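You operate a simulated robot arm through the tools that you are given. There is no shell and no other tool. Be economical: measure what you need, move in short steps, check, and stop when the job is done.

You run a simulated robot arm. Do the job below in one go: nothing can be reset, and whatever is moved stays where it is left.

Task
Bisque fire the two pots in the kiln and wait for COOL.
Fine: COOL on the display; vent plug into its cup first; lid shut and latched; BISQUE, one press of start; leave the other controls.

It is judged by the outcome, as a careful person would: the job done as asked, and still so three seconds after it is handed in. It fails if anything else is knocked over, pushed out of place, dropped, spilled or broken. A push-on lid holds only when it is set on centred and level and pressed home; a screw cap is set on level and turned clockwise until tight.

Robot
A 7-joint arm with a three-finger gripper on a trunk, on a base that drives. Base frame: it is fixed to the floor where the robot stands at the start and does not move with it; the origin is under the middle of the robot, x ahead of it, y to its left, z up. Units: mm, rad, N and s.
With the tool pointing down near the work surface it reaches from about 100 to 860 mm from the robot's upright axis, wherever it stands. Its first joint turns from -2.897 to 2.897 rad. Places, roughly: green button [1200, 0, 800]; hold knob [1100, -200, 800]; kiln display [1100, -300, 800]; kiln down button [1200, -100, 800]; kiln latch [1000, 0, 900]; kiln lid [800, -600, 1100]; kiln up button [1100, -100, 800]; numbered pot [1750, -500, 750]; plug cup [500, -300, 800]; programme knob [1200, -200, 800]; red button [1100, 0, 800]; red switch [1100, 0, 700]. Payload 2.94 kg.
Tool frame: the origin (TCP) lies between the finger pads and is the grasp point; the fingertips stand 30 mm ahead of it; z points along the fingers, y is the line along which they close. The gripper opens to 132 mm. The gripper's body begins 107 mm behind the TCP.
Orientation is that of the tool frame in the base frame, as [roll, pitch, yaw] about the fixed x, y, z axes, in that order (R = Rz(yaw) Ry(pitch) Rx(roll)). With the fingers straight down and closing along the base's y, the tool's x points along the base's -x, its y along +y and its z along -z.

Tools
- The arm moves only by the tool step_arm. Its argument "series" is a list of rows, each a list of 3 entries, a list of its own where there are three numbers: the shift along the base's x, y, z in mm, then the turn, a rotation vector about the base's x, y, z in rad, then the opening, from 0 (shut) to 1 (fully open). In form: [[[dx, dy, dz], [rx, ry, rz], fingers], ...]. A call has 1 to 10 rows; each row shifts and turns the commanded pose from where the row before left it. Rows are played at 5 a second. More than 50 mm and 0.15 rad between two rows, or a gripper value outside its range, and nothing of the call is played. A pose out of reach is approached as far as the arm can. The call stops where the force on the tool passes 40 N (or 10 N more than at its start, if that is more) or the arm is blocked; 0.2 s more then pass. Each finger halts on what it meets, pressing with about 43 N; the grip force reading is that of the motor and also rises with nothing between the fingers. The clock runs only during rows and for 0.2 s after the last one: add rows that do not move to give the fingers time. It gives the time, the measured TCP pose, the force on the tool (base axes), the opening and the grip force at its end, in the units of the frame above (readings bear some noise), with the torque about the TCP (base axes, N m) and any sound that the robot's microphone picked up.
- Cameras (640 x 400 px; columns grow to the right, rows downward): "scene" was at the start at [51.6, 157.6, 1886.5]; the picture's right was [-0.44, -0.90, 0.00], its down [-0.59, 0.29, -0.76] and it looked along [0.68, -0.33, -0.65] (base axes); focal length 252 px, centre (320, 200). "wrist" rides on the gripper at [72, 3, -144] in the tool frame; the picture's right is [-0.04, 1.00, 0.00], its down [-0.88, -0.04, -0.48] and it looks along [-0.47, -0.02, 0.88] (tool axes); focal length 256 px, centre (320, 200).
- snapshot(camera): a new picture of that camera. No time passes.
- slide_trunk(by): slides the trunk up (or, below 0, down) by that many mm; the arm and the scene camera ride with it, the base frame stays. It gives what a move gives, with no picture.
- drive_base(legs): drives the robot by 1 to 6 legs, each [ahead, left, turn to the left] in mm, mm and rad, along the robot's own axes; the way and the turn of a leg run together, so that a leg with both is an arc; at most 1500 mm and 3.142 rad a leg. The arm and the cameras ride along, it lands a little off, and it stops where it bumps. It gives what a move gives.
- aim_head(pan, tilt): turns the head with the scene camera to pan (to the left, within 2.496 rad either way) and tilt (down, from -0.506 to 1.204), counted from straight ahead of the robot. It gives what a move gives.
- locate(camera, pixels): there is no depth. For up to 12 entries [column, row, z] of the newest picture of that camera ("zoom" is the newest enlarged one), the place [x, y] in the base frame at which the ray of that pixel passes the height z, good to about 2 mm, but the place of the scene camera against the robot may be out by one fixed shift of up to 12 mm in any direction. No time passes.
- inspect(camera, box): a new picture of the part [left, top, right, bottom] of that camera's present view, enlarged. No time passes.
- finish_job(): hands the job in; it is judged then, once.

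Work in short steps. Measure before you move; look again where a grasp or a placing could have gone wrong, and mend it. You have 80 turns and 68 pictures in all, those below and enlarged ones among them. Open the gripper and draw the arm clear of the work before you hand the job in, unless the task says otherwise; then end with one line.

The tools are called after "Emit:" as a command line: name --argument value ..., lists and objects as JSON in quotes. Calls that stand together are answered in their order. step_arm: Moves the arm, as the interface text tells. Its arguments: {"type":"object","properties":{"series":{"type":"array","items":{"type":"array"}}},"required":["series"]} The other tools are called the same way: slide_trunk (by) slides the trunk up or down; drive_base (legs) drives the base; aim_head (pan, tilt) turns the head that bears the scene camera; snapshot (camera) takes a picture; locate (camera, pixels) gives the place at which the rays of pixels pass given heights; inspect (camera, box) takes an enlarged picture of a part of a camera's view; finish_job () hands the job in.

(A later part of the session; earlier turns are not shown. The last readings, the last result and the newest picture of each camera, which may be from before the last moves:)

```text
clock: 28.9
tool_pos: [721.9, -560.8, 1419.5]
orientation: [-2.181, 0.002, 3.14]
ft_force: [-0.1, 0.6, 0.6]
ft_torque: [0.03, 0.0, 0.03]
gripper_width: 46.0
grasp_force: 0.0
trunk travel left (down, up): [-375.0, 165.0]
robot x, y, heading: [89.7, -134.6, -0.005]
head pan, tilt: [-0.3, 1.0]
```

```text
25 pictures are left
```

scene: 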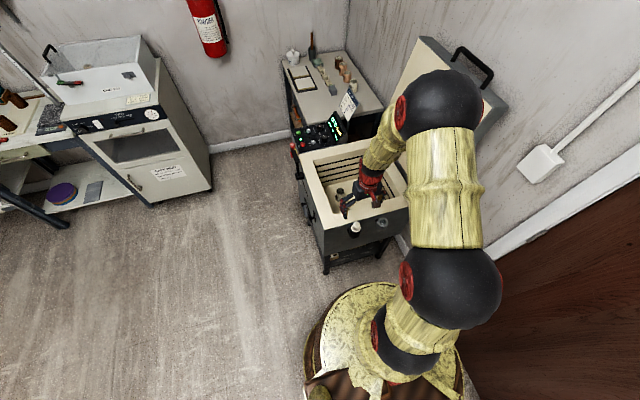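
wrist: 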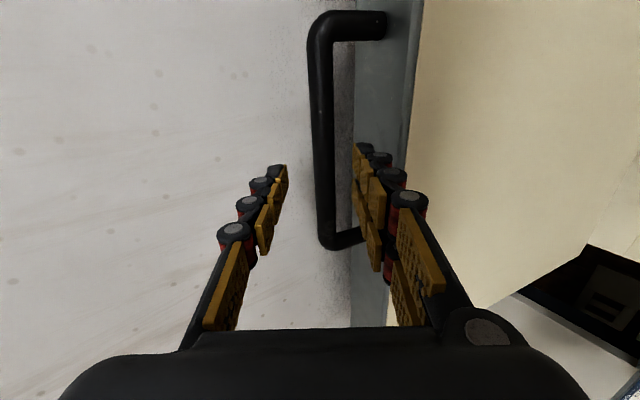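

The bar lies centred between the fingers (col 323). I advance 65 mm along the tool axis and close on it.

Emit:
step_arm --series '[[[0, -17, -12], [0, 0, 0], 0.32], [[0, -18, -12], [0, 0, 0], 0.32], [[0, -18, -13], [0, 0, 0], 0.32], [[0, 0, 0], [0, 0, 0], 0.32]]'

Emit:
step_arm --series '[[[0, 0, 0], [0, 0, 0], 0.15], [[0, 0, 0], [0, 0, 0], 0.05], [[0, 0, 0], [0, 0, 0], 0.05], [[0, 0, 0], [0, 0, 0], 0.05]]'

Emit:
snapshot --camera "wrist"

```text
clock: 29.9
tool_pos: [724.4, -617.6, 1381.7]
orientation: [-2.183, 0.002, -3.141]
ft_force: [-0.4, -0.2, -0.1]
ft_torque: [0.0, 0.03, 0.0]
gripper_width: 42.1
grasp_force: 0.1
trunk travel left (down, up): [-375.0, 165.0]
robot x, y, heading: [93.7, -129.2, 0.001]
head pan, tilt: [-0.3, 1.0]
```

```text
clock: 30.9
tool_pos: [723.5, -615.0, 1377.9]
orientation: [-2.184, -0.003, 3.139]
ft_force: [-5.5, 11.8, -17.1]
ft_torque: [-0.24, 0.29, 0.0]
gripper_width: 20.4
grasp_force: 10.9
trunk travel left (down, up): [-375.0, 165.0]
robot x, y, heading: [93.8, -130.5, -0.002]
head pan, tilt: [-0.3, 1.0]
```

```text
24 pictures are left
```

wrist: 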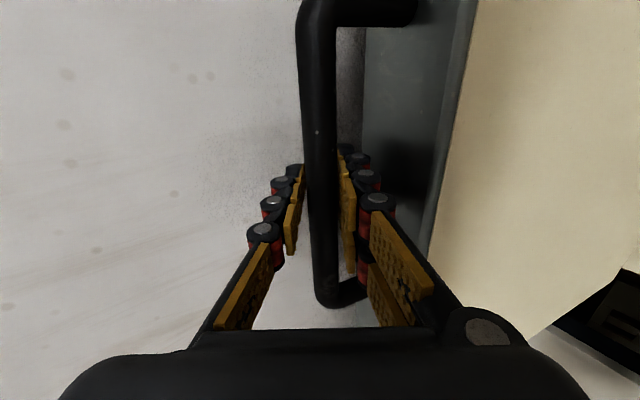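

The bar is held (20.4 mm). I begin the swing about the hinge (≈y -487, z 805) with a short first arc and watch the force.

Emit:
step_arm --series '[[[0, 2, -3], [0, 0, 0], 0.05], [[0, 0, 0], [0, 0, 0], 0.05], [[0, 11, 2.5], [0, 0, 0], 0.05], [[0, 11, 2.4], [0, 0, 0], 0.05], [[0, 22.5, 4], [0, 0, 0], 0.05], [[0, 22.7, 3], [0, 0, 0], 0.05], [[0, 22.6, 2.5], [0, 0, 0], 0.05], [[0, 0, 0], [0, 0, 0], 0.05]]'

```text
clock: 32.7
tool_pos: [724.3, -524.5, 1393.4]
orientation: [-2.181, 0.001, 3.14]
ft_force: [2.0, -3.2, -2.5]
ft_torque: [0.08, 0.28, 0.52]
gripper_width: 16.6
grasp_force: 42.3
trunk travel left (down, up): [-375.0, 165.0]
robot x, y, heading: [92.0, -128.8, -0.005]
head pan, tilt: [-0.3, 1.0]
```

Emit:
snapshot --camera "wrist"

```text
23 pictures are left
```

wrist: 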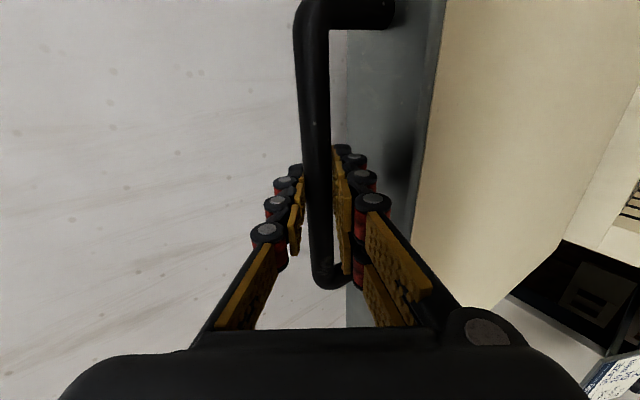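

The lid follows. I continue the arc past vertical (95° → 72°).

Emit:
step_arm --series '[[[0, 22.7, 1.6], [0, 0, 0], 0.05], [[0, 22.8, 0.6], [0, 0, 0], 0.05], [[0, 22.8, -0.2], [0, 0, 0], 0.05], [[0, 22.8, -1.2], [0, 0, 0], 0.05], [[0, 22.7, -2], [0, 0, 0], 0.05], [[0, 22.7, -3], [0, 0, 0], 0.05], [[0, 22.5, -3.8], [0, 0, 0], 0.05], [[0, 22.3, -4.7], [0, 0, 0], 0.05], [[0, 22.2, -5.6], [0, 0, 0], 0.05], [[0, 21.8, -6.4], [0, 0, 0], 0.05]]'

```text
clock: 34.9
tool_pos: [726.8, -300.9, 1367.2]
orientation: [-2.183, 0.0, 3.139]
ft_force: [-0.3, -13.0, -30.0]
ft_torque: [0.26, 0.57, -0.09]
gripper_width: 17.6
grasp_force: 43.1
trunk travel left (down, up): [-375.0, 165.0]
robot x, y, heading: [90.6, -126.2, -0.003]
head pan, tilt: [-0.3, 1.0]
```

The force (-13, -30 N) is mostly radial: my arc is a few mm too wide. I tuck in 4 mm and carry on with a smaller radius, half as far.

Emit:
step_arm --series '[[[0, -1, -4], [0, 0, 0], 0.05], [[0, 20, -7.1], [0, 0, 0], 0.05], [[0, 19.7, -7.9], [0, 0, 0], 0.05], [[0, 19.4, -8.7], [0, 0, 0], 0.05], [[0, 19.1, -9.5], [0, 0, 0], 0.05], [[0, 18.7, -10.2], [0, 0, 0], 0.05], [[0, 0, 0], [0, 0, 0], 0.05]]'

```text
clock: 36.5
tool_pos: [727.2, -205.0, 1322.1]
orientation: [-2.182, 0.002, 3.14]
ft_force: [2.5, -5.1, -3.4]
ft_torque: [0.2, 0.15, 0.37]
gripper_width: 17.3
grasp_force: 43.1
trunk travel left (down, up): [-375.0, 165.0]
robot x, y, heading: [90.2, -127.4, -0.003]
head pan, tilt: [-0.3, 1.0]
```

Forces are small now; I continue the arc.

Emit:
step_arm --series '[[[0, 18.3, -10.9], [0, 0, 0], 0.05], [[0, 17.8, -11.6], [0, 0, 0], 0.05], [[0, 17.3, -12.3], [0, 0, 0], 0.05], [[0, 16.9, -13], [0, 0, 0], 0.05], [[0, 16.3, -13.6], [0, 0, 0], 0.05], [[0, 15.8, -14.3], [0, 0, 0], 0.05], [[0, 15.2, -14.9], [0, 0, 0], 0.05], [[0, 14.6, -15.5], [0, 0, 0], 0.05], [[0, 0, 0], [0, 0, 0], 0.05]]'

Emit:
snapshot --camera "wrist"

```text
clock: 38.5
tool_pos: [725.7, -73.1, 1213.4]
orientation: [-2.183, 0.0, 3.139]
ft_force: [13.5, -17.9, -14.4]
ft_torque: [0.07, -0.16, 0.18]
gripper_width: 17.2
grasp_force: 43.7
trunk travel left (down, up): [-375.0, 165.0]
robot x, y, heading: [90.3, -131.9, -0.003]
head pan, tilt: [-0.3, 1.0]
```

```text
22 pictures are left
```

wrist: 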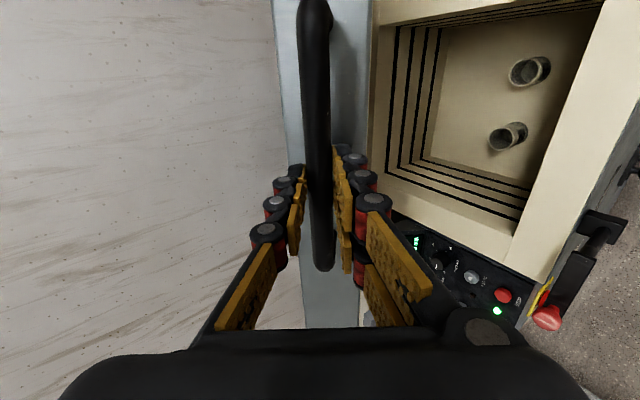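

The lid comes down well. A fit of the measured points gives a hinge of z≈879 and r≈517, so I correct slightly inward and continue.

Emit:
step_arm --series '[[[1.5, -2, -2], [0, 0, 0], 0.05], [[0, 12.7, -15.8], [0, 0, 0], 0.05], [[0, 12.1, -16.3], [0, 0, 0], 0.05], [[0, 11.5, -16.7], [0, 0, 0], 0.05], [[0, 10.8, -17.2], [0, 0, 0], 0.05], [[0, 10.1, -17.6], [0, 0, 0], 0.05], [[0, 9.4, -18], [0, 0, 0], 0.05], [[0, 8.7, -18.3], [0, 0, 0], 0.05], [[0, 0, 0], [0, 0, 0], 0.05]]'

```text
clock: 40.5
tool_pos: [726.8, 5.4, 1093.5]
orientation: [-2.181, 0.003, -3.141]
ft_force: [-0.4, 15.7, 6.4]
ft_torque: [0.2, -0.11, 0.32]
gripper_width: 17.5
grasp_force: 42.2
trunk travel left (down, up): [-375.0, 165.0]
robot x, y, heading: [89.0, -127.7, 0.001]
head pan, tilt: [-0.3, 1.0]
```

Now the force points outward (+16 N in y): I ease out 2 mm and continue down to about 9° from shut.

Emit:
step_arm --series '[[[0, 2.5, 1], [0, 0, 0], 0.05], [[0, 8.3, -19], [0, 0, 0], 0.05], [[0, 7.6, -19.3], [0, 0, 0], 0.05], [[0, 6.8, -19.5], [0, 0, 0], 0.05], [[0, 6, -19.8], [0, 0, 0], 0.05], [[0, 5.3, -20], [0, 0, 0], 0.05], [[0, 4.5, -20.2], [0, 0, 0], 0.05], [[0, 0, 0], [0, 0, 0], 0.05]]'

Emit:
snapshot --camera "wrist"

```text
clock: 42.3
tool_pos: [725.8, 45.4, 975.6]
orientation: [-2.183, 0.004, 3.141]
ft_force: [2.3, 21.9, 3.1]
ft_torque: [0.32, -0.27, 0.27]
gripper_width: 17.2
grasp_force: 42.5
trunk travel left (down, up): [-375.0, 165.0]
robot x, y, heading: [91.6, -129.3, -0.003]
head pan, tilt: [-0.3, 1.0]
```

```text
21 pictures are left
```

wrist: 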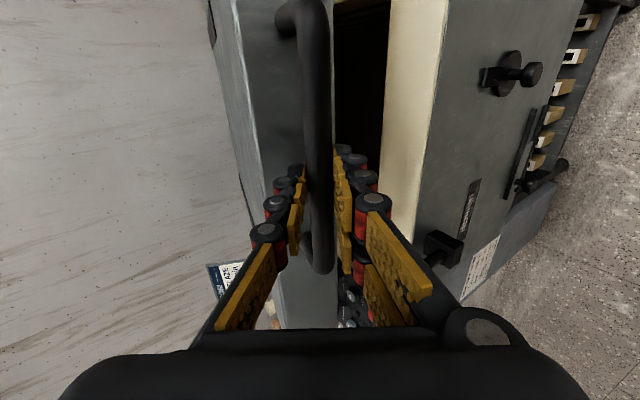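

Nearly shut, lid still about 100 mm up at the handle. I ease outward 3 mm and lower, more slowly at the end.

Emit:
step_arm --series '[[[0, 3, 0], [0, 0, 0], 0.05], [[0, 4, -20.4], [0, 0, 0], 0.05], [[0, 3.2, -20.5], [0, 0, 0], 0.05], [[0, 2.2, -20.5], [0, 0, 0], 0.05], [[0, 1.4, -15], [0, 0, 0], 0.05], [[0, 0.8, -10], [0, 0, 0], 0.05], [[0, 0, 0], [0, 0, 0], 0.05]]'

```text
clock: 43.9
tool_pos: [725.6, 57.1, 887.3]
orientation: [-2.18, 0.0, 3.14]
ft_force: [2.0, 8.3, -4.7]
ft_torque: [0.19, -0.45, 0.4]
gripper_width: 17.0
grasp_force: 42.8
trunk travel left (down, up): [-375.0, 165.0]
robot x, y, heading: [93.5, -130.5, 0.001]
head pan, tilt: [-0.3, 1.0]
```

Emit:
step_arm --series '[[[0, 0.5, -8], [0, 0, 0], 0.05], [[0, 0, -8], [0, 0, 0], 0.05], [[0, 0, -6], [0, 0, 0], 0.05], [[0, -0.5, -6], [0, 0, 0], 0.05], [[0, 0, -5], [0, 0, 0], 0.05], [[0, 0, -5], [0, 0, 0], 0.05], [[0, 0, -4], [0, 0, 0], 0.05], [[0, 0, -4], [0, 0, 0], 0.05], [[0, 0, 0], [0, 0, 0], 0.05]]'

Emit:
snapshot --camera "wrist"

```text
clock: 45.9
tool_pos: [726.0, 59.7, 847.5]
orientation: [-2.181, 0.007, 3.139]
ft_force: [-3.8, 10.4, 24.1]
ft_torque: [-0.27, 0.58, -0.63]
gripper_width: 17.3
grasp_force: 42.5
trunk travel left (down, up): [-375.0, 165.0]
robot x, y, heading: [91.6, -126.7, -0.003]
head pan, tilt: [-0.3, 1.0]
```

```text
20 pictures are left
```

wrist: 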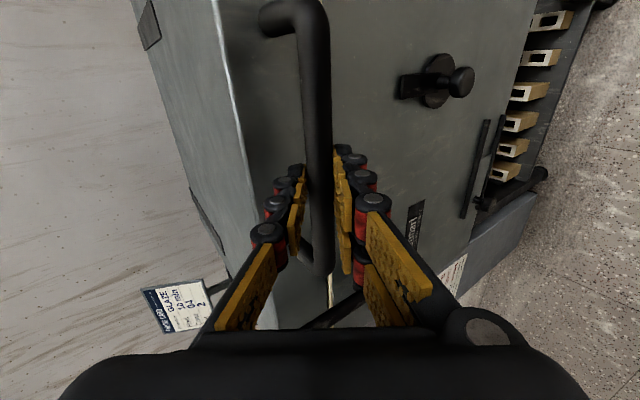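

The lid rests shut (24 N upward, no gap left). I open the fingers a little and back out along the tool axis.

Emit:
step_arm --series '[[[0, 0, 3], [0, 0, 0], 0.2], [[0, 0, 0], [0, 0, 0], 0.3], [[0, 0, 0], [0, 0, 0], 0.3], [[0, 20, 14], [0, 0, 0], 0.3], [[0, 35, 25], [0, 0, 0], 0.3], [[0, 35, 30], [0, 0, 0], 0.3], [[0, 20, 40], [0.1, 0, 0], 0.3], [[0, 0, 45], [0.14, 0, 0], 0.3], [[0, 0, 45], [0.14, 0, 0], 0.3], [[0, 0, 45], [0.14, 0, 0], 0.3]]'

Emit:
step_arm --series '[[[0, 0, 45], [0.14, 0, 0], 0.3], [[0, 0, 45], [0.14, 0, 0], 0.2], [[0, 0, 45], [0.16, 0, 0], 0.1], [[0, 0, 0], [0, 0, 0], 0.05]]'

Emit:
snapshot --camera "wrist"

```text
clock: 48.1
tool_pos: [724.6, 168.5, 1090.2]
orientation: [-2.703, -0.002, 3.139]
ft_force: [-0.6, -0.5, -1.3]
ft_torque: [0.0, -0.07, 0.01]
gripper_width: 39.5
grasp_force: 0.2
trunk travel left (down, up): [-375.0, 165.0]
robot x, y, heading: [90.7, -133.5, -0.009]
head pan, tilt: [-0.3, 1.0]
```

```text
refused: row 3 steps farther than a row can; nothing moved
```

```text
19 pictures are left
```

wrist: 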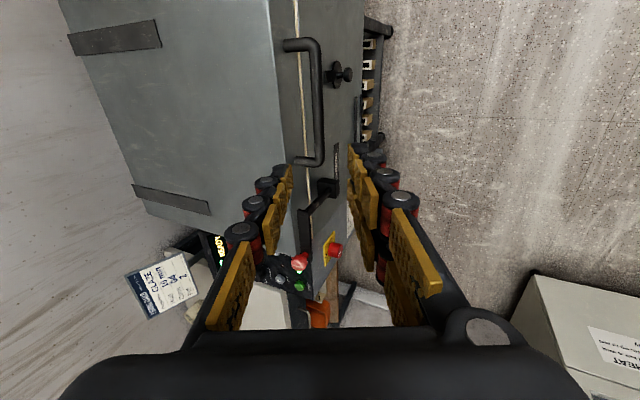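

The handle is free and the lid lies shut; the latch lever with its red grip is seen at (298, 262). I finish turning the tool downward, draw it in, and drive round to the +y side of the kiln.

Emit:
step_arm --series '[[[-40, 0, 30], [0.14, 0, 0], 0.2], [[-40, 0, 30], [0.14, 0, 0], 0.1], [[-40, 0, 30], [0.14, 0, 0], 0.0], [[-40, 0, 20], [0.02, 0, 0], 0.0], [[-40, 0, 0], [0, 0, 0], 0.0]]'

Emit:
drive_base --legs '[[0, 590, 0], [760, 0, 0]]'

Emit:
aim_head --pan -1.0 --tilt 0.95

Emit:
snapshot --camera "scene"

```text
clock: 49.3
tool_pos: [526.1, 169.4, 1202.4]
orientation: [3.14, 0.002, 3.138]
ft_force: [-1.0, -0.3, 0.4]
ft_torque: [-0.03, -0.01, 0.0]
gripper_width: 0.0
grasp_force: 28.3
trunk travel left (down, up): [-375.0, 165.0]
robot x, y, heading: [89.3, -132.0, -0.003]
head pan, tilt: [-0.3, 1.0]
```

```text
clock: 56.3
tool_pos: [1288.6, 739.6, 1200.2]
orientation: [3.141, -0.001, 3.129]
ft_force: [-0.3, 0.2, 0.4]
ft_torque: [-0.02, 0.01, -0.01]
gripper_width: 0.1
grasp_force: 28.4
trunk travel left (down, up): [-375.0, 165.0]
robot x, y, heading: [844.5, 446.9, -0.016]
head pan, tilt: [-0.3, 1.0]
```

```text
clock: 57.4
tool_pos: [1289.4, 739.8, 1201.2]
orientation: [-3.14, 0.0, 3.125]
ft_force: [0.2, -0.3, -0.2]
ft_torque: [0.01, -0.01, -0.02]
gripper_width: 0.0
grasp_force: 28.3
trunk travel left (down, up): [-375.0, 165.0]
robot x, y, heading: [846.9, 445.2, -0.015]
head pan, tilt: [-1.0, 0.949]
```

```text
18 pictures are left
```

scene: 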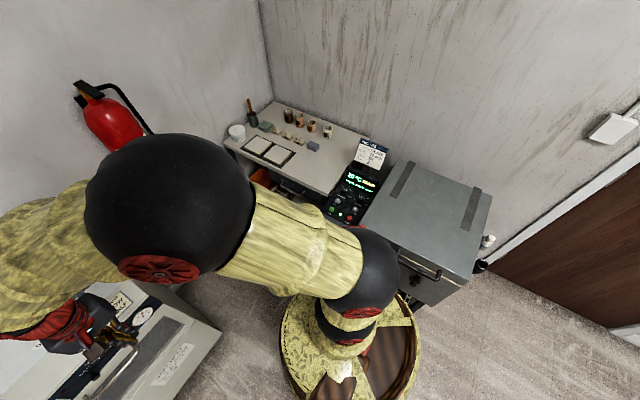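

The lid is flat on the kiln. I bring the hand over the latch and panel region to look down on them.

Emit:
step_arm --series '[[[-17, -46, 0], [0, 0, 0], 0], [[-17, -46, 0], [0, 0, 0], 0], [[-17, -46, 0], [0, 0, 0], 0], [[-17, -46, 0], [0, 0, 0], 0], [[-17, -46, 0], [0, 0, 0], 0], [[-17, -46, 0], [0, 0, 0], 0], [[-17, -46, 0], [0, 0, 0], 0], [[-17, -46, 0], [0, 0, 0], 0], [[-17, -46, 0], [0, 0, 0], 0], [[-17, -46, 0], [0, 0, 0], 0]]'

Emit:
step_arm --series '[[[-23, -43, 0], [0, 0, 0], 0], [[-23, -43, 0], [0, 0, 0], 0], [[-23, -43, 0], [0, 0, 0], 0], [[-23, -43, 0], [0, 0, 0], 0], [[-23, -43, 0], [0, 0, 0], 0], [[0, 0, -10], [0, 0, 0.015], 0]]'

Emit:
snapshot --camera "wrist"

```text
clock: 59.6
tool_pos: [1117.9, 281.1, 1199.9]
orientation: [3.141, 0.0, 3.125]
ft_force: [0.5, 0.1, -0.2]
ft_torque: [0.04, 0.02, 0.0]
gripper_width: 0.0
grasp_force: 28.4
trunk travel left (down, up): [-375.0, 165.0]
robot x, y, heading: [845.5, 448.4, -0.017]
head pan, tilt: [-1.0, 0.949]
```

```text
clock: 61.0
tool_pos: [1004.7, 66.1, 1189.9]
orientation: [-3.142, -0.001, 3.14]
ft_force: [0.1, 0.4, -0.4]
ft_torque: [0.02, 0.02, -0.01]
gripper_width: 0.2
grasp_force: 28.6
trunk travel left (down, up): [-375.0, 165.0]
robot x, y, heading: [846.6, 445.9, -0.013]
head pan, tilt: [-1.0, 0.949]
```

```text
17 pictures are left
```

wrist: 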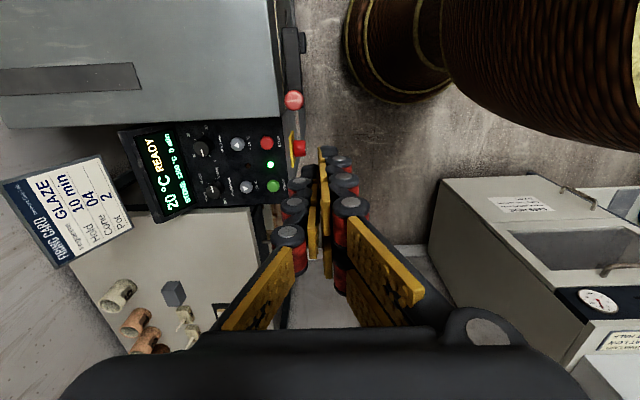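

Emit:
inspect --camera "wrist" --box '[250, 0, 350, 160]'

Emit:
inspect --camera "wrist" --box '[180, 110, 320, 210]'

Emit:
inspect --camera "scene" --box '[320, 220, 480, 310]'

```text
2.50 times, centred on (300, 80) of wrist
```

zoom: 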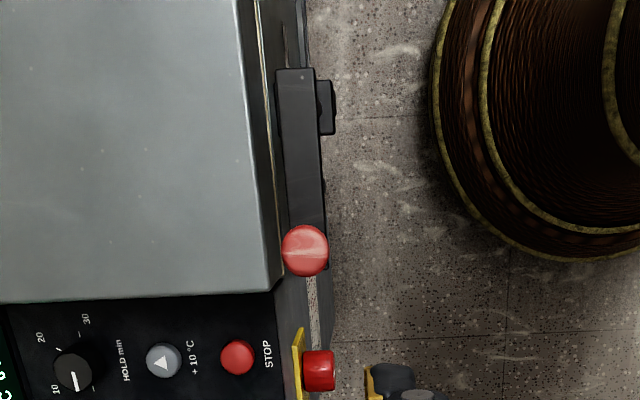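

```text
4.00 times, centred on (250, 160) of wrist
```

zoom: 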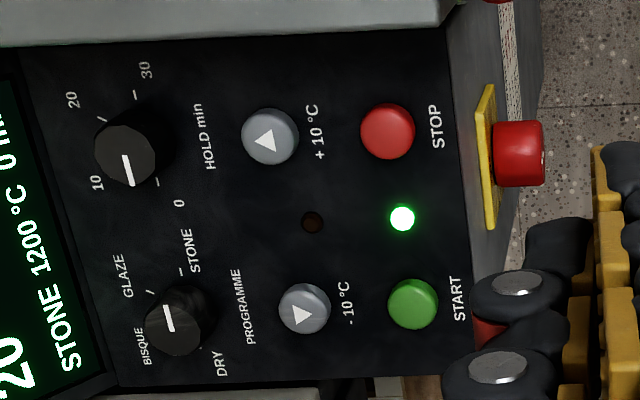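

```text
4.00 times, centred on (400, 265) of scene
```

zoom: 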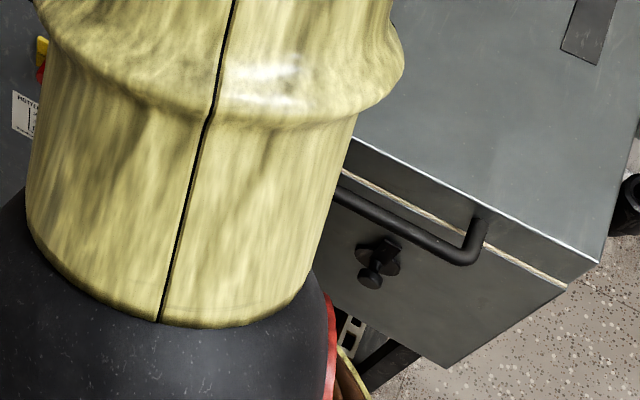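

The ball of the latch lever triangulates to (982, 25, 908) and the bracket to about (898, 37, 762). I need a frontal look at the mechanism, so I tilt the tool and view it from the +y side.

Emit:
step_arm --series '[[[-24, 20, -38], [-0.137, 0, 0], 0], [[-24, 20, -38], [-0.137, 0, 0], 0], [[-24, 18, -38], [-0.137, 0, 0], 0], [[-24, 14, -38], [-0.137, 0, 0], 0], [[-24, 14, -38], [-0.137, 0, 0], 0], [[-24, 14, -38], [-0.137, 0, 0], 0], [[-24, 14, -38], [-0.137, 0, 0], 0], [[0, 0, 0], [0, 0, 0], 0]]'

Emit:
snapshot --camera "wrist"

```text
clock: 62.0
tool_pos: [926.4, 219.5, 968.7]
orientation: [-2.977, 0.016, 3.092]
ft_force: [612.1, 151.4, 72.1]
ft_torque: [-15.67, 93.54, -46.23]
gripper_width: 0.0
grasp_force: 28.7
trunk travel left (down, up): [-375.0, 165.0]
robot x, y, heading: [849.5, 450.9, -0.015]
head pan, tilt: [-1.0, 0.949]
stopped in row 4: the force on the tool passed its limit at 701 N (the readings are from after the stop); the commanded pose is now the measured one
```

```text
13 pictures are left
```

wrist: 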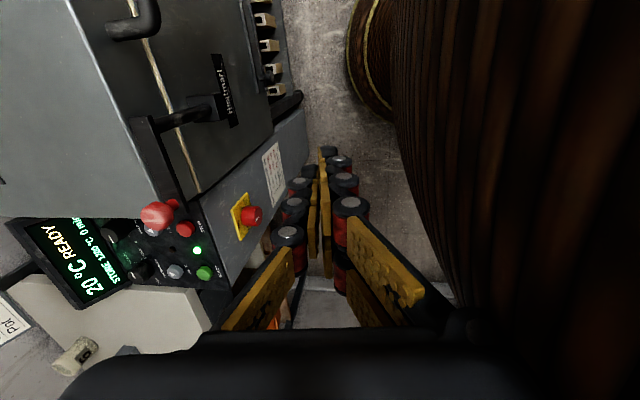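

The hand bumped against the robot's own column (not the kiln). I read the latch label in this view, then back off.

Emit:
inspect --camera "wrist" --box '[110, 40, 270, 240]'

Emit:
step_arm --series '[[[10, -20, 0], [0, 0, 0], 0], [[15, -35, 10], [0, 0, 0], 0], [[20, -20, 30], [0, 0, 0], 0]]'

```text
2.00 times, centred on (190, 140) of wrist
```

zoom: 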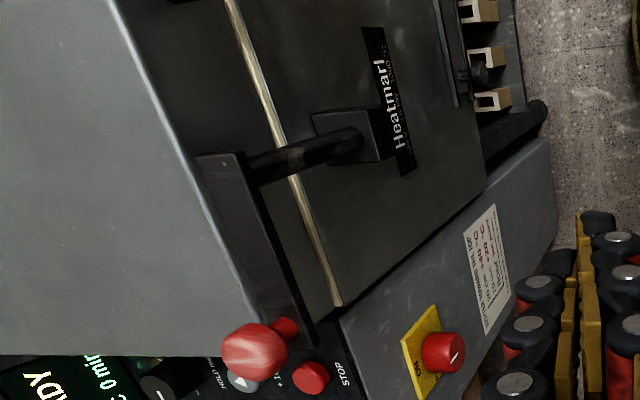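

```text
clock: 62.8
tool_pos: [958.8, 148.1, 1005.0]
orientation: [-2.992, -0.029, 3.132]
ft_force: [0.1, -1.3, -0.2]
ft_torque: [-0.01, 0.02, 0.02]
gripper_width: 0.2
grasp_force: 28.7
trunk travel left (down, up): [-375.0, 165.0]
robot x, y, heading: [849.4, 447.9, -0.024]
head pan, tilt: [-1.0, 0.949]
```

The latch is a lever on an upright shaft at about (888, 33), now pointing along +x with the red ball at (982, 25, ~905); it swings clockwise over the lid. I straighten the tool and place the open gripper above the ball.

Emit:
step_arm --series '[[[8, -41, 10], [0.14, 0, 0], 0.4], [[8, -41, 0], [0.01, -0.029, 0.01], 0.6], [[7, -41, 0], [0, 0, 0], 0.6], [[0, 0, 0], [0, 0, 0], 0.6]]'

Emit:
snapshot --camera "wrist"

```text
clock: 63.8
tool_pos: [983.5, 24.2, 1016.3]
orientation: [3.14, 0.001, -3.138]
ft_force: [-0.1, -0.3, -0.1]
ft_torque: [0.02, 0.0, 0.01]
gripper_width: 66.5
grasp_force: 0.0
trunk travel left (down, up): [-375.0, 165.0]
robot x, y, heading: [845.4, 447.4, -0.014]
head pan, tilt: [-1.0, 0.949]
```

```text
11 pictures are left
```

wrist: 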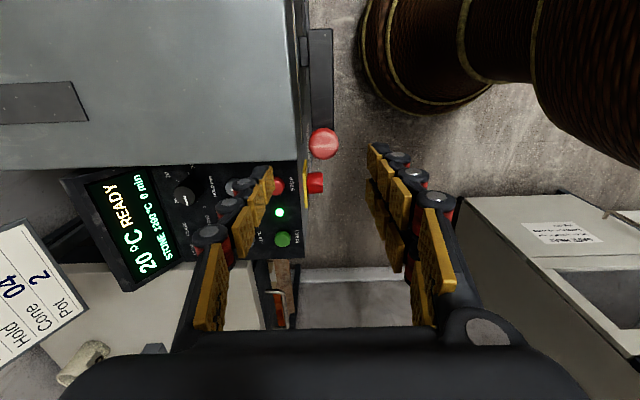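

The ball (323, 143) is right under the fingers (981, 27). I go down to z≈920 and close on it.

Emit:
step_arm --series '[[[-1, 2, -40], [0, 0, 0], 0.6], [[-1, 0, -40], [0, 0, 0], 0.6], [[0, 0, -14], [0, 0, 0], 0.6], [[0, 0, 0], [0, 0, 0], 0.3], [[0, 0, 0], [0, 0, 0], 0.1], [[0, 0, 0], [0, 0, 0], 0.1], [[0, 0, 0], [0, 0, 0], 0.1]]'

```text
clock: 65.4
tool_pos: [979.8, 27.3, 923.9]
orientation: [3.141, 0.003, -3.138]
ft_force: [0.6, -0.5, 0.3]
ft_torque: [-0.01, -0.01, 0.05]
gripper_width: 28.9
grasp_force: 15.7
trunk travel left (down, up): [-375.0, 165.0]
robot x, y, heading: [846.7, 450.0, -0.019]
head pan, tilt: [-1.0, 0.949]
```

Something 28.9 mm wide is in the grip, as expected of the ball. I swing it on the first part of the arc.

Emit:
step_arm --series '[[[0, 0, 0], [0, 0, 0], 0.05], [[-1.3, -15.3, 0], [0, 0, 0], 0.05], [[-4, -14.8, 0], [0, 0, 0], 0.05], [[-6.5, -13.9, 0], [0, 0, 0], 0.05], [[-8.8, -12.5, 0], [0, 0, 0], 0.05], [[0, 0, 0], [0, 0, 0], 0.05]]'

Emit:
snapshot --camera "wrist"

```text
clock: 66.8
tool_pos: [959.2, -30.7, 922.3]
orientation: [-3.141, 0.002, -3.138]
ft_force: [5.0, -2.3, 4.8]
ft_torque: [-0.09, -0.04, -0.18]
gripper_width: 27.6
grasp_force: 45.0
trunk travel left (down, up): [-375.0, 165.0]
robot x, y, heading: [845.6, 450.4, -0.019]
head pan, tilt: [-1.0, 0.949]
```

```text
10 pictures are left
```

wrist: 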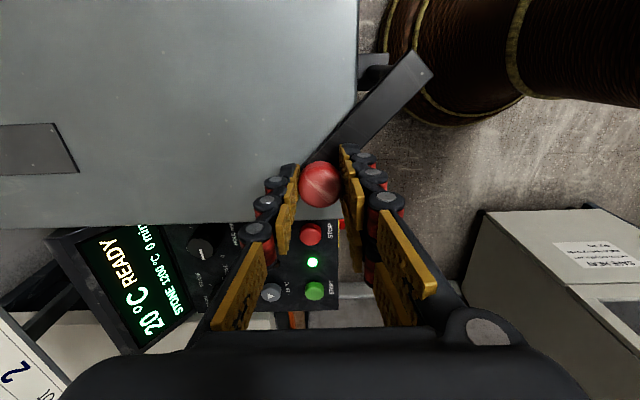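

The lever has swung about 40° over the lid. I complete the arc and watch the force for the end stop.

Emit:
step_arm --series '[[[-10.8, -10.8, 0], [0, 0, 0], 0.05], [[-12.5, -8.8, 0], [0, 0, 0], 0.05], [[-13.9, -6.5, 0], [0, 0, 0], 0.05], [[-14.8, -4, 0], [0, 0, 0], 0.05], [[-15.3, -1.3, 0], [0, 0, 0], 0.05], [[0, 0, 0], [0, 0, 0], 0.05]]'

Emit:
snapshot --camera "wrist"

```text
clock: 68.0
tool_pos: [897.9, -57.3, 922.5]
orientation: [3.134, 0.001, -3.132]
ft_force: [13.5, 2.0, 4.7]
ft_torque: [0.2, -1.31, 0.23]
gripper_width: 27.5
grasp_force: 44.9
trunk travel left (down, up): [-375.0, 165.0]
robot x, y, heading: [846.3, 449.6, -0.016]
head pan, tilt: [-1.0, 0.949]
stopped in row 6: the force on the tool passed its limit at 43 N (the readings are from after the stop); the commanded pose is now the measured one
```

```text
9 pictures are left
```

wrist: 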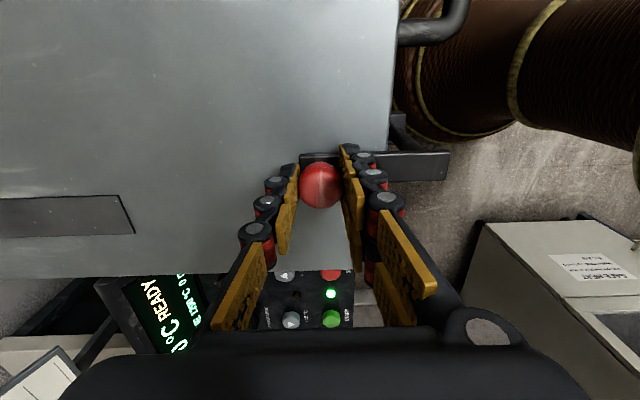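

The lever now stands square across the lid against its stop: latched. I release, rise, and move over the panel's programme knob.

Emit:
step_arm --series '[[[0, 0, 0], [0, 0, 0], 0.3], [[0, 0, 0], [0, 0, 0], 0.5], [[0, 0, 40], [0, 0, 0], 0.5], [[0, 0, 40], [0, 0, 0], 0.5], [[40, -10, 20], [0, 0, 0], 0.5], [[45, -15, 0], [0, 0, 0], 0.5], [[45, -15, 0], [0, 0, 0], 0.5], [[45, -15, 0], [0, 0, 0], 0.5], [[45, -15, 0], [0, 0, 0], 0.5], [[20, -15, 0], [0, 0, 0], 0.5]]'

Emit:
snapshot --camera "wrist"

```text
clock: 70.2
tool_pos: [1138.4, -141.9, 1021.5]
orientation: [3.135, 0.001, -3.132]
ft_force: [0.9, 0.2, -0.6]
ft_torque: [0.03, 0.0, -0.01]
gripper_width: 66.1
grasp_force: 0.0
trunk travel left (down, up): [-375.0, 165.0]
robot x, y, heading: [850.8, 450.8, -0.016]
head pan, tilt: [-1.0, 0.949]
```

```text
8 pictures are left
```

wrist: 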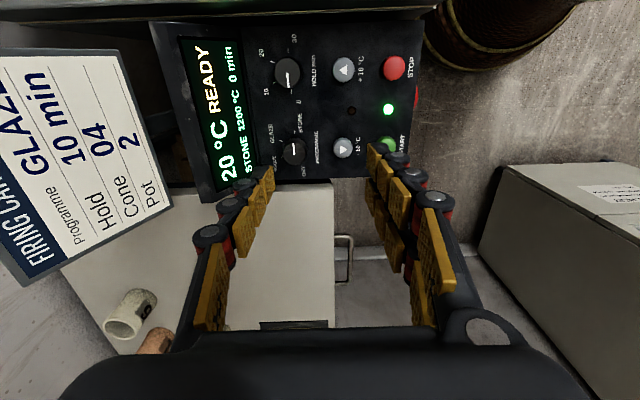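

Emit:
inspect --camera "wrist" --box '[220, 30, 420, 180]'

```text
2.67 times, centred on (320, 105) of wrist
```

zoom: 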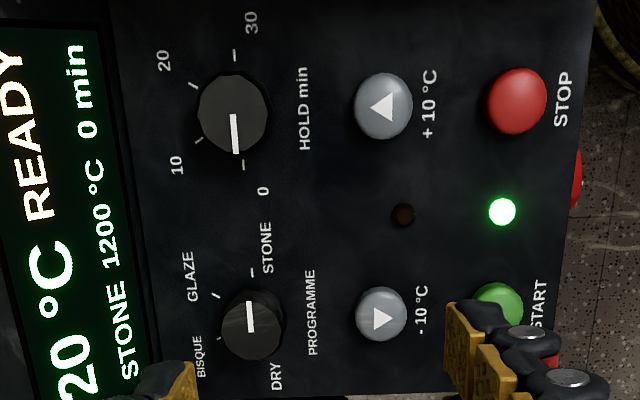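

Emit:
locate --camera "zoom" --pixels '[[251, 330, 800], [251, 330, 810], [251, 330, 820], [254, 318, 780], [254, 318, 790], [234, 112, 810], [497, 300, 790], [497, 300, 800], [497, 300, 810], [517, 100, 800]]'

```text
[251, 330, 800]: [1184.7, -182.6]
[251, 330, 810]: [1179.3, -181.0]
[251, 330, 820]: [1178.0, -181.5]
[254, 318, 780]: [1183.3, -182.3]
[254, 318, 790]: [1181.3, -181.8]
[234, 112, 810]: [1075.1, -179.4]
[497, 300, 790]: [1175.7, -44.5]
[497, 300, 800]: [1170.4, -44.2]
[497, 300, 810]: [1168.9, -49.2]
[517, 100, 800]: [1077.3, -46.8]
```

Programme knob at (1180, -182), top ≈810. I pre-turn the gripper by -60° above it so the 120° anticlockwise turn (STONE→BISQUE) stays centred, and come down partway.

Emit:
step_arm --series '[[[10, -10, 0], [0, 0, -0.15], 0.45], [[10, -10, 0], [0, 0, -0.15], 0.4], [[10, -10, 0], [0, 0, -0.15], 0.4], [[11.5, -10, 0], [0, 0, -0.15], 0.4], [[0, 0, -10], [0, 0, -0.15], 0.4], [[0, 0, -30], [0, 0, -0.15], 0.4], [[0, 0, -40], [0, 0, -0.15], 0.4], [[0, 0, -40], [0, 0, 0], 0.4], [[0, 0, 0], [0, 0, 0], 0.4]]'

Emit:
snapshot --camera "wrist"

```text
clock: 72.2
tool_pos: [1178.6, -182.4, 902.9]
orientation: [3.135, 0.003, 2.101]
ft_force: [-0.9, 0.2, 0.4]
ft_torque: [-0.01, -0.01, -0.02]
gripper_width: 52.7
grasp_force: 0.0
trunk travel left (down, up): [-375.0, 165.0]
robot x, y, heading: [846.7, 446.5, -0.022]
head pan, tilt: [-1.0, 0.949]
```

```text
6 pictures are left
```

wrist: 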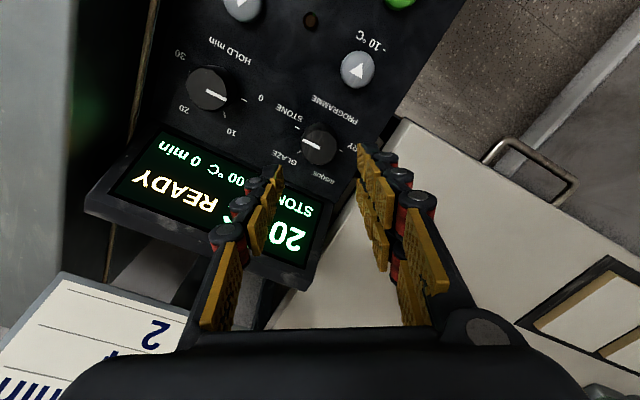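

The knob (319, 148) is centred between the fingers. I go down to tips just above the panel and close.

Emit:
step_arm --series '[[[0.5, 0, -40], [0, 0, 0], 0.4], [[0, 0, -25], [0, 0, 0], 0.4], [[0, 0, -6], [0, 0, 0], 0.4], [[0, 0, -4], [0, 0, 0], 0.4], [[0, 0, 0], [0, 0, 0], 0.2], [[0, 0, 0], [0, 0, 0], 0.05], [[0, 0, 0], [0, 0, 0], 0.05], [[0, 0, 0], [0, 0, 0], 0.05]]'

```text
clock: 74.0
tool_pos: [1179.5, -183.5, 830.2]
orientation: [3.135, 0.006, 2.101]
ft_force: [0.7, -5.2, 17.9]
ft_torque: [-0.07, 0.32, 0.03]
gripper_width: 32.9
grasp_force: 35.6
trunk travel left (down, up): [-375.0, 165.0]
robot x, y, heading: [851.6, 444.2, -0.01]
head pan, tilt: [-1.0, 0.949]
```

The knob is gripped (32.9 mm) with the tips lightly on the panel; I lift 3 mm and turn anticlockwise by 120° in all.

Emit:
step_arm --series '[[[0, 0, 3], [0, 0, 0], 0.05], [[0, 0, 0], [0, 0, 0.1496], 0.05], [[0, 0, 0], [0, 0, 0.1496], 0.05], [[0, 0, 0], [0, 0, 0.1496], 0.05], [[0, 0, 0], [0, 0, 0.1496], 0.05], [[0, 0, 0], [0, 0, 0.1496], 0.05], [[0, 0, 0], [0, 0, 0.1496], 0.05], [[0, 0, 0], [0, 0, 0.1496], 0.05], [[0, 0, 0], [0, 0, 0], 0.05]]'

Emit:
step_arm --series '[[[0, 0, 0], [0, 0, 0.1496], 0.05], [[0, 0, 0], [0, 0, 0.1496], 0.05], [[0, 0, 0], [0, 0, 0.1496], 0.05], [[0, 0, 0], [0, 0, 0.1496], 0.05], [[0, 0, 0], [0, 0, 0.1496], 0.05], [[0, 0, 0], [0, 0, 0.1496], 0.05], [[0, 0, 0], [0, 0, 0.1496], 0.05], [[0, 0, 0], [0, 0, 0], 0.05]]'

Emit:
snapshot --camera "wrist"

```text
clock: 75.9
tool_pos: [1179.1, -178.3, 829.8]
orientation: [3.129, 0.0, -3.14]
ft_force: [-0.3, 12.1, 13.0]
ft_torque: [0.65, -0.63, 0.01]
gripper_width: 32.8
grasp_force: 45.5
trunk travel left (down, up): [-375.0, 165.0]
robot x, y, heading: [847.6, 450.0, -0.014]
head pan, tilt: [-1.0, 0.949]
stopped in row 9: the force on the tool passed its limit at 41 N (the readings are from after the stop); the commanded pose is now the measured one
```

```text
clock: 77.7
tool_pos: [1177.6, -177.3, 829.2]
orientation: [3.128, -0.001, -2.093]
ft_force: [-12.5, 25.7, 22.6]
ft_torque: [0.22, 0.51, 0.03]
gripper_width: 32.2
grasp_force: 44.7
trunk travel left (down, up): [-375.0, 165.0]
robot x, y, heading: [843.6, 448.5, -0.022]
head pan, tilt: [-1.0, 0.949]
```

```text
5 pictures are left
```

wrist: 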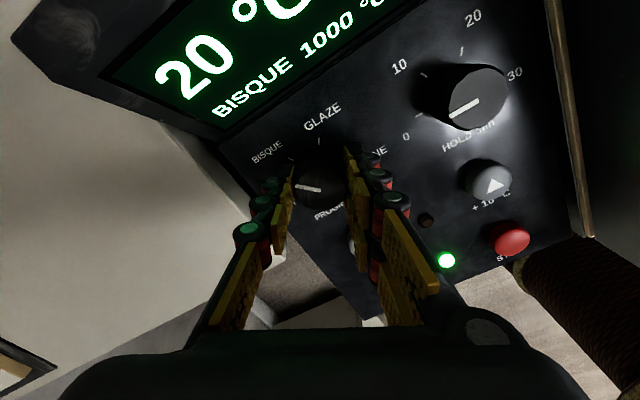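

The display reads BISQUE 1000 °C. I release the knob, rise, turn back and move above the start button with closed fingers.

Emit:
step_arm --series '[[[0, -2, 0], [0, 0, 0], 0.2], [[0, 0, 0], [0, 0, 0], 0.4], [[0, 0, 0], [0, 0, 0], 0.4], [[0, 0, 40], [0, 0, 0], 0.4], [[0, 0, 40], [0, 0, 0], 0.3], [[0, 27, 10], [0, 0, -0.15], 0.1], [[-1, 27, 0], [0, 0, -0.15], 0], [[-1, 27, 0], [0, 0, -0.15], 0], [[-2, 27, 0], [0, 0, -0.15], 0], [[-2, 26, 0], [0, 0, -0.15], 0]]'

Emit:
step_arm --series '[[[-24, 0, 0], [0, 0, -0.15], 0], [[-24, 0, 0], [0, 0, -0.147], 0], [[0, 0, 0], [0, 0, 0], 0]]'

Emit:
snapshot --camera "wrist"

```text
clock: 79.9
tool_pos: [1172.6, -47.4, 918.9]
orientation: [3.13, 0.001, -2.844]
ft_force: [0.4, -0.4, -0.1]
ft_torque: [0.0, -0.03, 0.03]
gripper_width: 0.0
grasp_force: 28.7
trunk travel left (down, up): [-375.0, 165.0]
robot x, y, heading: [845.2, 445.2, -0.015]
head pan, tilt: [-1.0, 0.949]
```

```text
clock: 80.7
tool_pos: [1124.1, -46.4, 919.2]
orientation: [3.129, -0.001, -3.14]
ft_force: [-0.1, 0.2, 0.4]
ft_torque: [0.01, -0.02, -0.03]
gripper_width: 0.1
grasp_force: 28.8
trunk travel left (down, up): [-375.0, 165.0]
robot x, y, heading: [847.1, 447.9, -0.012]
head pan, tilt: [-1.0, 0.949]
```

```text
4 pictures are left
```

wrist: 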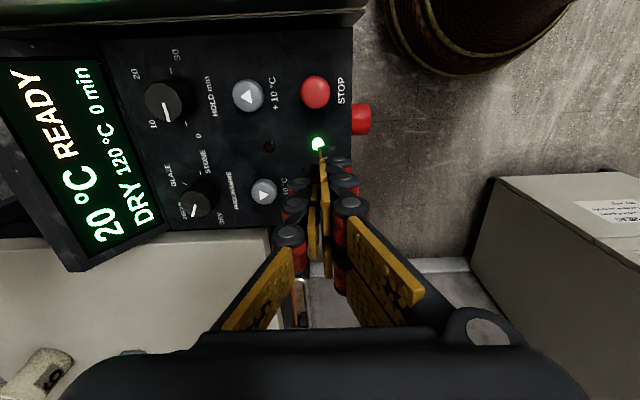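

The display now says DRY: the knob was dragged one notch further when the fingers let go. I look closely at the pointer before correcting.

Emit:
inspect --camera "wrist" --box '[130, 80, 290, 230]'

```text
2.67 times, centred on (210, 155) of wrist
```

zoom: 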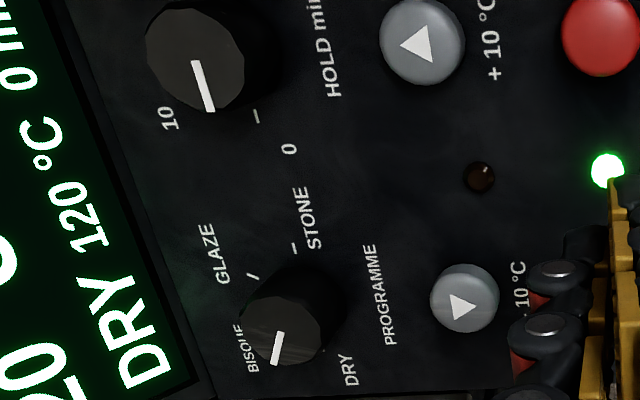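

Emit:
locate --camera "zoom" --pixels '[[281, 332, 800], [281, 332, 810], [281, 332, 820], [281, 332, 830], [192, 60, 810], [192, 60, 820], [463, 298, 800], [463, 298, 810], [600, 37, 800], [600, 37, 810]]'

```text
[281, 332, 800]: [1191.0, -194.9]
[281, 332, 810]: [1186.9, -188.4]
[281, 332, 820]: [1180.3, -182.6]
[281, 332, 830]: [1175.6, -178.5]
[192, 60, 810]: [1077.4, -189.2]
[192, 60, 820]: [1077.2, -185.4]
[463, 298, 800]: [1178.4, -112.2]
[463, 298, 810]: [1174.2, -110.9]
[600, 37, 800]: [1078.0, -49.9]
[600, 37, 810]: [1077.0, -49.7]
```

The pointer is about 30° short of DRY, on the border, so there are no detents and I need about 30° clockwise. The grips put the knob centre near (1176.5, -178.5); I regrip there, a bit higher (TCP z 833).

Emit:
step_arm --series '[[[13, -33, 0], [0, 0, 0.13], 0.3], [[13, -33, 0], [0, 0, 0.13], 0.4], [[13, -33, 0], [0, 0, 0.13], 0.4], [[13.4, -33, 0], [0, 0, 0.13], 0.4], [[0, 0, 0], [0, 0, 0], 0.4], [[0, 0, -40], [0, 0, 0], 0.4], [[0, 0, -40], [0, 0, 0], 0.4], [[0, 0, -6], [0, 0, 0], 0.4], [[0, 0, 0], [0, 0, 0], 0.4]]'

Emit:
step_arm --series '[[[0, 0, 0], [0, 0, 0], 0.3], [[0, 0, 0], [0, 0, 0], 0.2], [[0, 0, 0], [0, 0, 0], 0.15], [[0, 0, 0], [0, 0, 0], 0.15], [[0, 0, 0], [0, 0, 0], 0.15]]'

```text
clock: 82.7
tool_pos: [1175.2, -181.8, 834.0]
orientation: [3.128, -0.002, -2.62]
ft_force: [-0.4, -0.1, -0.6]
ft_torque: [-0.02, 0.02, 0.03]
gripper_width: 53.1
grasp_force: 0.1
trunk travel left (down, up): [-375.0, 165.0]
robot x, y, heading: [848.5, 447.7, -0.011]
head pan, tilt: [-1.0, 0.949]
```

```text
clock: 83.9
tool_pos: [1174.4, -179.0, 832.4]
orientation: [3.129, 0.001, -2.619]
ft_force: [-7.1, 13.6, 1.1]
ft_torque: [0.56, 0.06, 0.05]
gripper_width: 32.6
grasp_force: 44.2
trunk travel left (down, up): [-375.0, 165.0]
robot x, y, heading: [847.4, 447.0, -0.015]
head pan, tilt: [-1.0, 0.949]
```

Gripped, with 15 N of side pull towards +y; I null that by shifting (-1, +2) and turn 30° clockwise.

Emit:
step_arm --series '[[[-1, 2, 0], [0, 0, 0], 0.15], [[0, 0, 0], [0, 0, -0.13], 0.15], [[0, 0, 0], [0, 0, -0.13], 0.15], [[0, 0, 0], [0, 0, -0.13], 0.15], [[0, 0, 0], [0, 0, -0.13], 0.15], [[0, 0, 0], [0, 0, 0], 0.15], [[0, 0, 0], [0, 0, 0], 0.15]]'

```text
clock: 85.5
tool_pos: [1174.8, -177.6, 832.6]
orientation: [3.131, 0.001, 3.142]
ft_force: [-18.5, 4.8, 0.0]
ft_torque: [0.16, 0.55, 0.0]
gripper_width: 32.6
grasp_force: 44.7
trunk travel left (down, up): [-375.0, 165.0]
robot x, y, heading: [851.1, 449.7, -0.014]
head pan, tilt: [-1.0, 0.949]
```

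Emit:
step_arm --series '[[[-2, 0.6, 0], [0, 0, 0], 0.15], [[0, 0, 0], [0, 0, 0], 0.15]]'

```text
clock: 86.1
tool_pos: [1174.0, -177.7, 832.8]
orientation: [3.131, 0.004, -3.138]
ft_force: [-8.7, -1.1, -7.2]
ft_torque: [-0.15, 0.15, -0.02]
gripper_width: 32.7
grasp_force: 44.9
trunk travel left (down, up): [-375.0, 165.0]
robot x, y, heading: [849.0, 451.1, -0.017]
head pan, tilt: [-1.0, 0.949]
```

The side forces are now small (-9, -1 N); one more small shift, then I open gently, rise straight up and look.

Emit:
step_arm --series '[[[-1.5, 0, 0.5], [0, 0, 0], 0.15], [[0, 0, 0], [0, 0, 0], 0.3], [[0, 0, 0], [0, 0, 0], 0.4], [[0, 0, 0], [0, 0, 0], 0.4], [[0, 0, 40], [0, 0, 0], 0.4], [[0, 0, 45], [0, 0, 0], 0.4], [[-15, 30, 30], [0, 0, 0], 0.4], [[-30, 30, 0], [0, 0, 0], 0.2], [[-30, 20, 0], [0, 0, 0], 0], [[0, 0, 0], [0, 0, 0], 0]]'

Emit:
snapshot --camera "wrist"

```text
clock: 88.3
tool_pos: [1097.3, -97.6, 947.1]
orientation: [3.128, 0.001, -3.14]
ft_force: [0.1, 0.5, -0.3]
ft_torque: [0.02, -0.01, 0.01]
gripper_width: 0.1
grasp_force: 1.2
trunk travel left (down, up): [-375.0, 165.0]
robot x, y, heading: [848.5, 449.4, -0.015]
head pan, tilt: [-1.0, 0.949]
```

```text
2 pictures are left
```

wrist: 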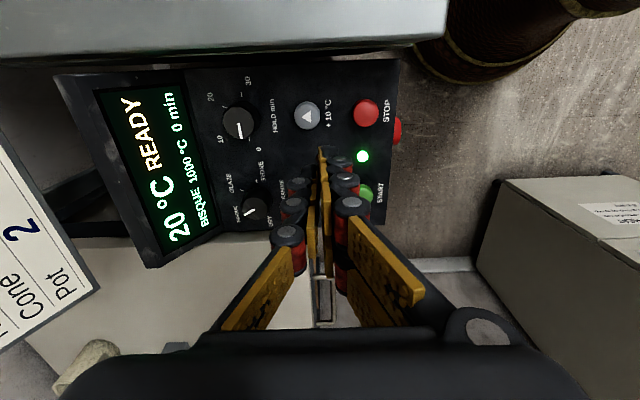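

BISQUE 1000 °C, 0 min, READY, with the gripper clear. I locate START (≈366, 195) and STOP for reference.

Emit:
locate --camera "wrist" --pixels '[[366, 196, 800], [366, 196, 810], [367, 112, 800], [367, 112, 810], [362, 156, 800], [307, 115, 810], [239, 124, 820]]'

```text
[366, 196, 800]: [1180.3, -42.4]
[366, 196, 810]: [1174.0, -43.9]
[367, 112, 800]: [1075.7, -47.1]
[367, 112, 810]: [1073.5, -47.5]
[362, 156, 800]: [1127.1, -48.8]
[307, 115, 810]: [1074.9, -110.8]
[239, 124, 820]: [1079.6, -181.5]
```

START lies at about (1175, -46). I move the closed fingertips above it and down to just clear.

Emit:
step_arm --series '[[[39, 26, 0], [0, 0, 0], 0], [[38.7, 25.6, 0], [0, 0, 0], 0], [[0, 0, 0], [0, 0, 0], 0], [[0, 0, -45], [0, 0, 0], 0], [[0, 0, -45], [0, 0, 0], 0], [[0, 0, -12], [0, 0, 0], 0], [[0, 0, 0], [0, 0, 0], 0]]'

```text
clock: 89.9
tool_pos: [1176.0, -44.8, 845.7]
orientation: [3.131, 0.001, -3.141]
ft_force: [0.5, -0.6, 0.0]
ft_torque: [0.0, 0.02, -0.01]
gripper_width: 0.0
grasp_force: 28.8
trunk travel left (down, up): [-375.0, 165.0]
robot x, y, heading: [845.3, 451.2, -0.015]
head pan, tilt: [-1.0, 0.949]
```

No contact yet; I press down in 2 mm rows.

Emit:
step_arm --series '[[[0, -0.5, -3], [0, 0, 0], 0], [[0, 0, -2], [0, 0, 0], 0], [[0, 0, -2], [0, 0, 0], 0], [[0, 0, -2], [0, 0, 0], 0], [[0, 0, -2], [0, 0, 0], 0], [[0, 0, 0], [0, 0, 0], 0]]'

```text
clock: 91.3
tool_pos: [1176.7, -47.1, 835.6]
orientation: [3.132, 0.0, -3.139]
ft_force: [0.3, 0.2, 1.8]
ft_torque: [-0.02, 0.01, 0.01]
gripper_width: 0.1
grasp_force: 29.0
trunk travel left (down, up): [-375.0, 165.0]
robot x, y, heading: [845.4, 447.1, -0.02]
head pan, tilt: [-1.0, 0.949]
heard: click
```

A click was heard with light contact: the button has been pressed once. I lift straight off and clear of the panel, then check the display.

Emit:
step_arm --series '[[[0, 0, 20], [0, 0, 0], 0], [[0, 0, 40], [0, 0, 0], 0], [[0, 0, 45], [0, 0, 0], 0], [[-30, 20, 30], [0, 0, 0], 0.1], [[-40, 20, 0], [0, 0, 0], 0.3], [[-30, 20, 0], [0, 0, 0], 0.5], [[0, 0, 0], [0, 0, 0], 0.5]]'

Emit:
snapshot --camera "wrist"

```text
clock: 92.9
tool_pos: [1075.4, 12.7, 971.0]
orientation: [3.129, -0.001, -3.139]
ft_force: [-0.3, -1.4, 0.3]
ft_torque: [-0.01, -0.03, -0.01]
gripper_width: 63.6
grasp_force: 0.1
trunk travel left (down, up): [-375.0, 165.0]
robot x, y, heading: [850.9, 447.6, -0.015]
head pan, tilt: [-1.0, 0.949]
```

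```text
1 pictures are left
```

wrist: 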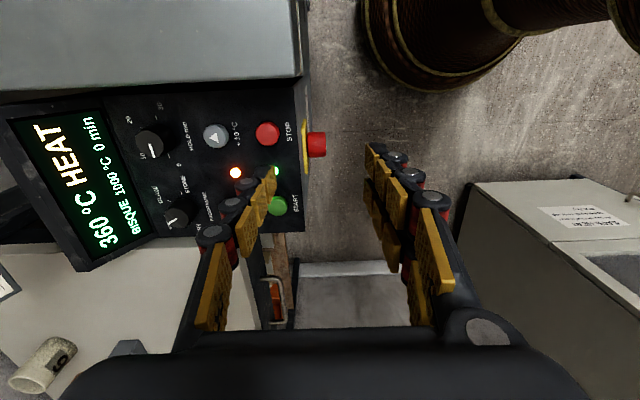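

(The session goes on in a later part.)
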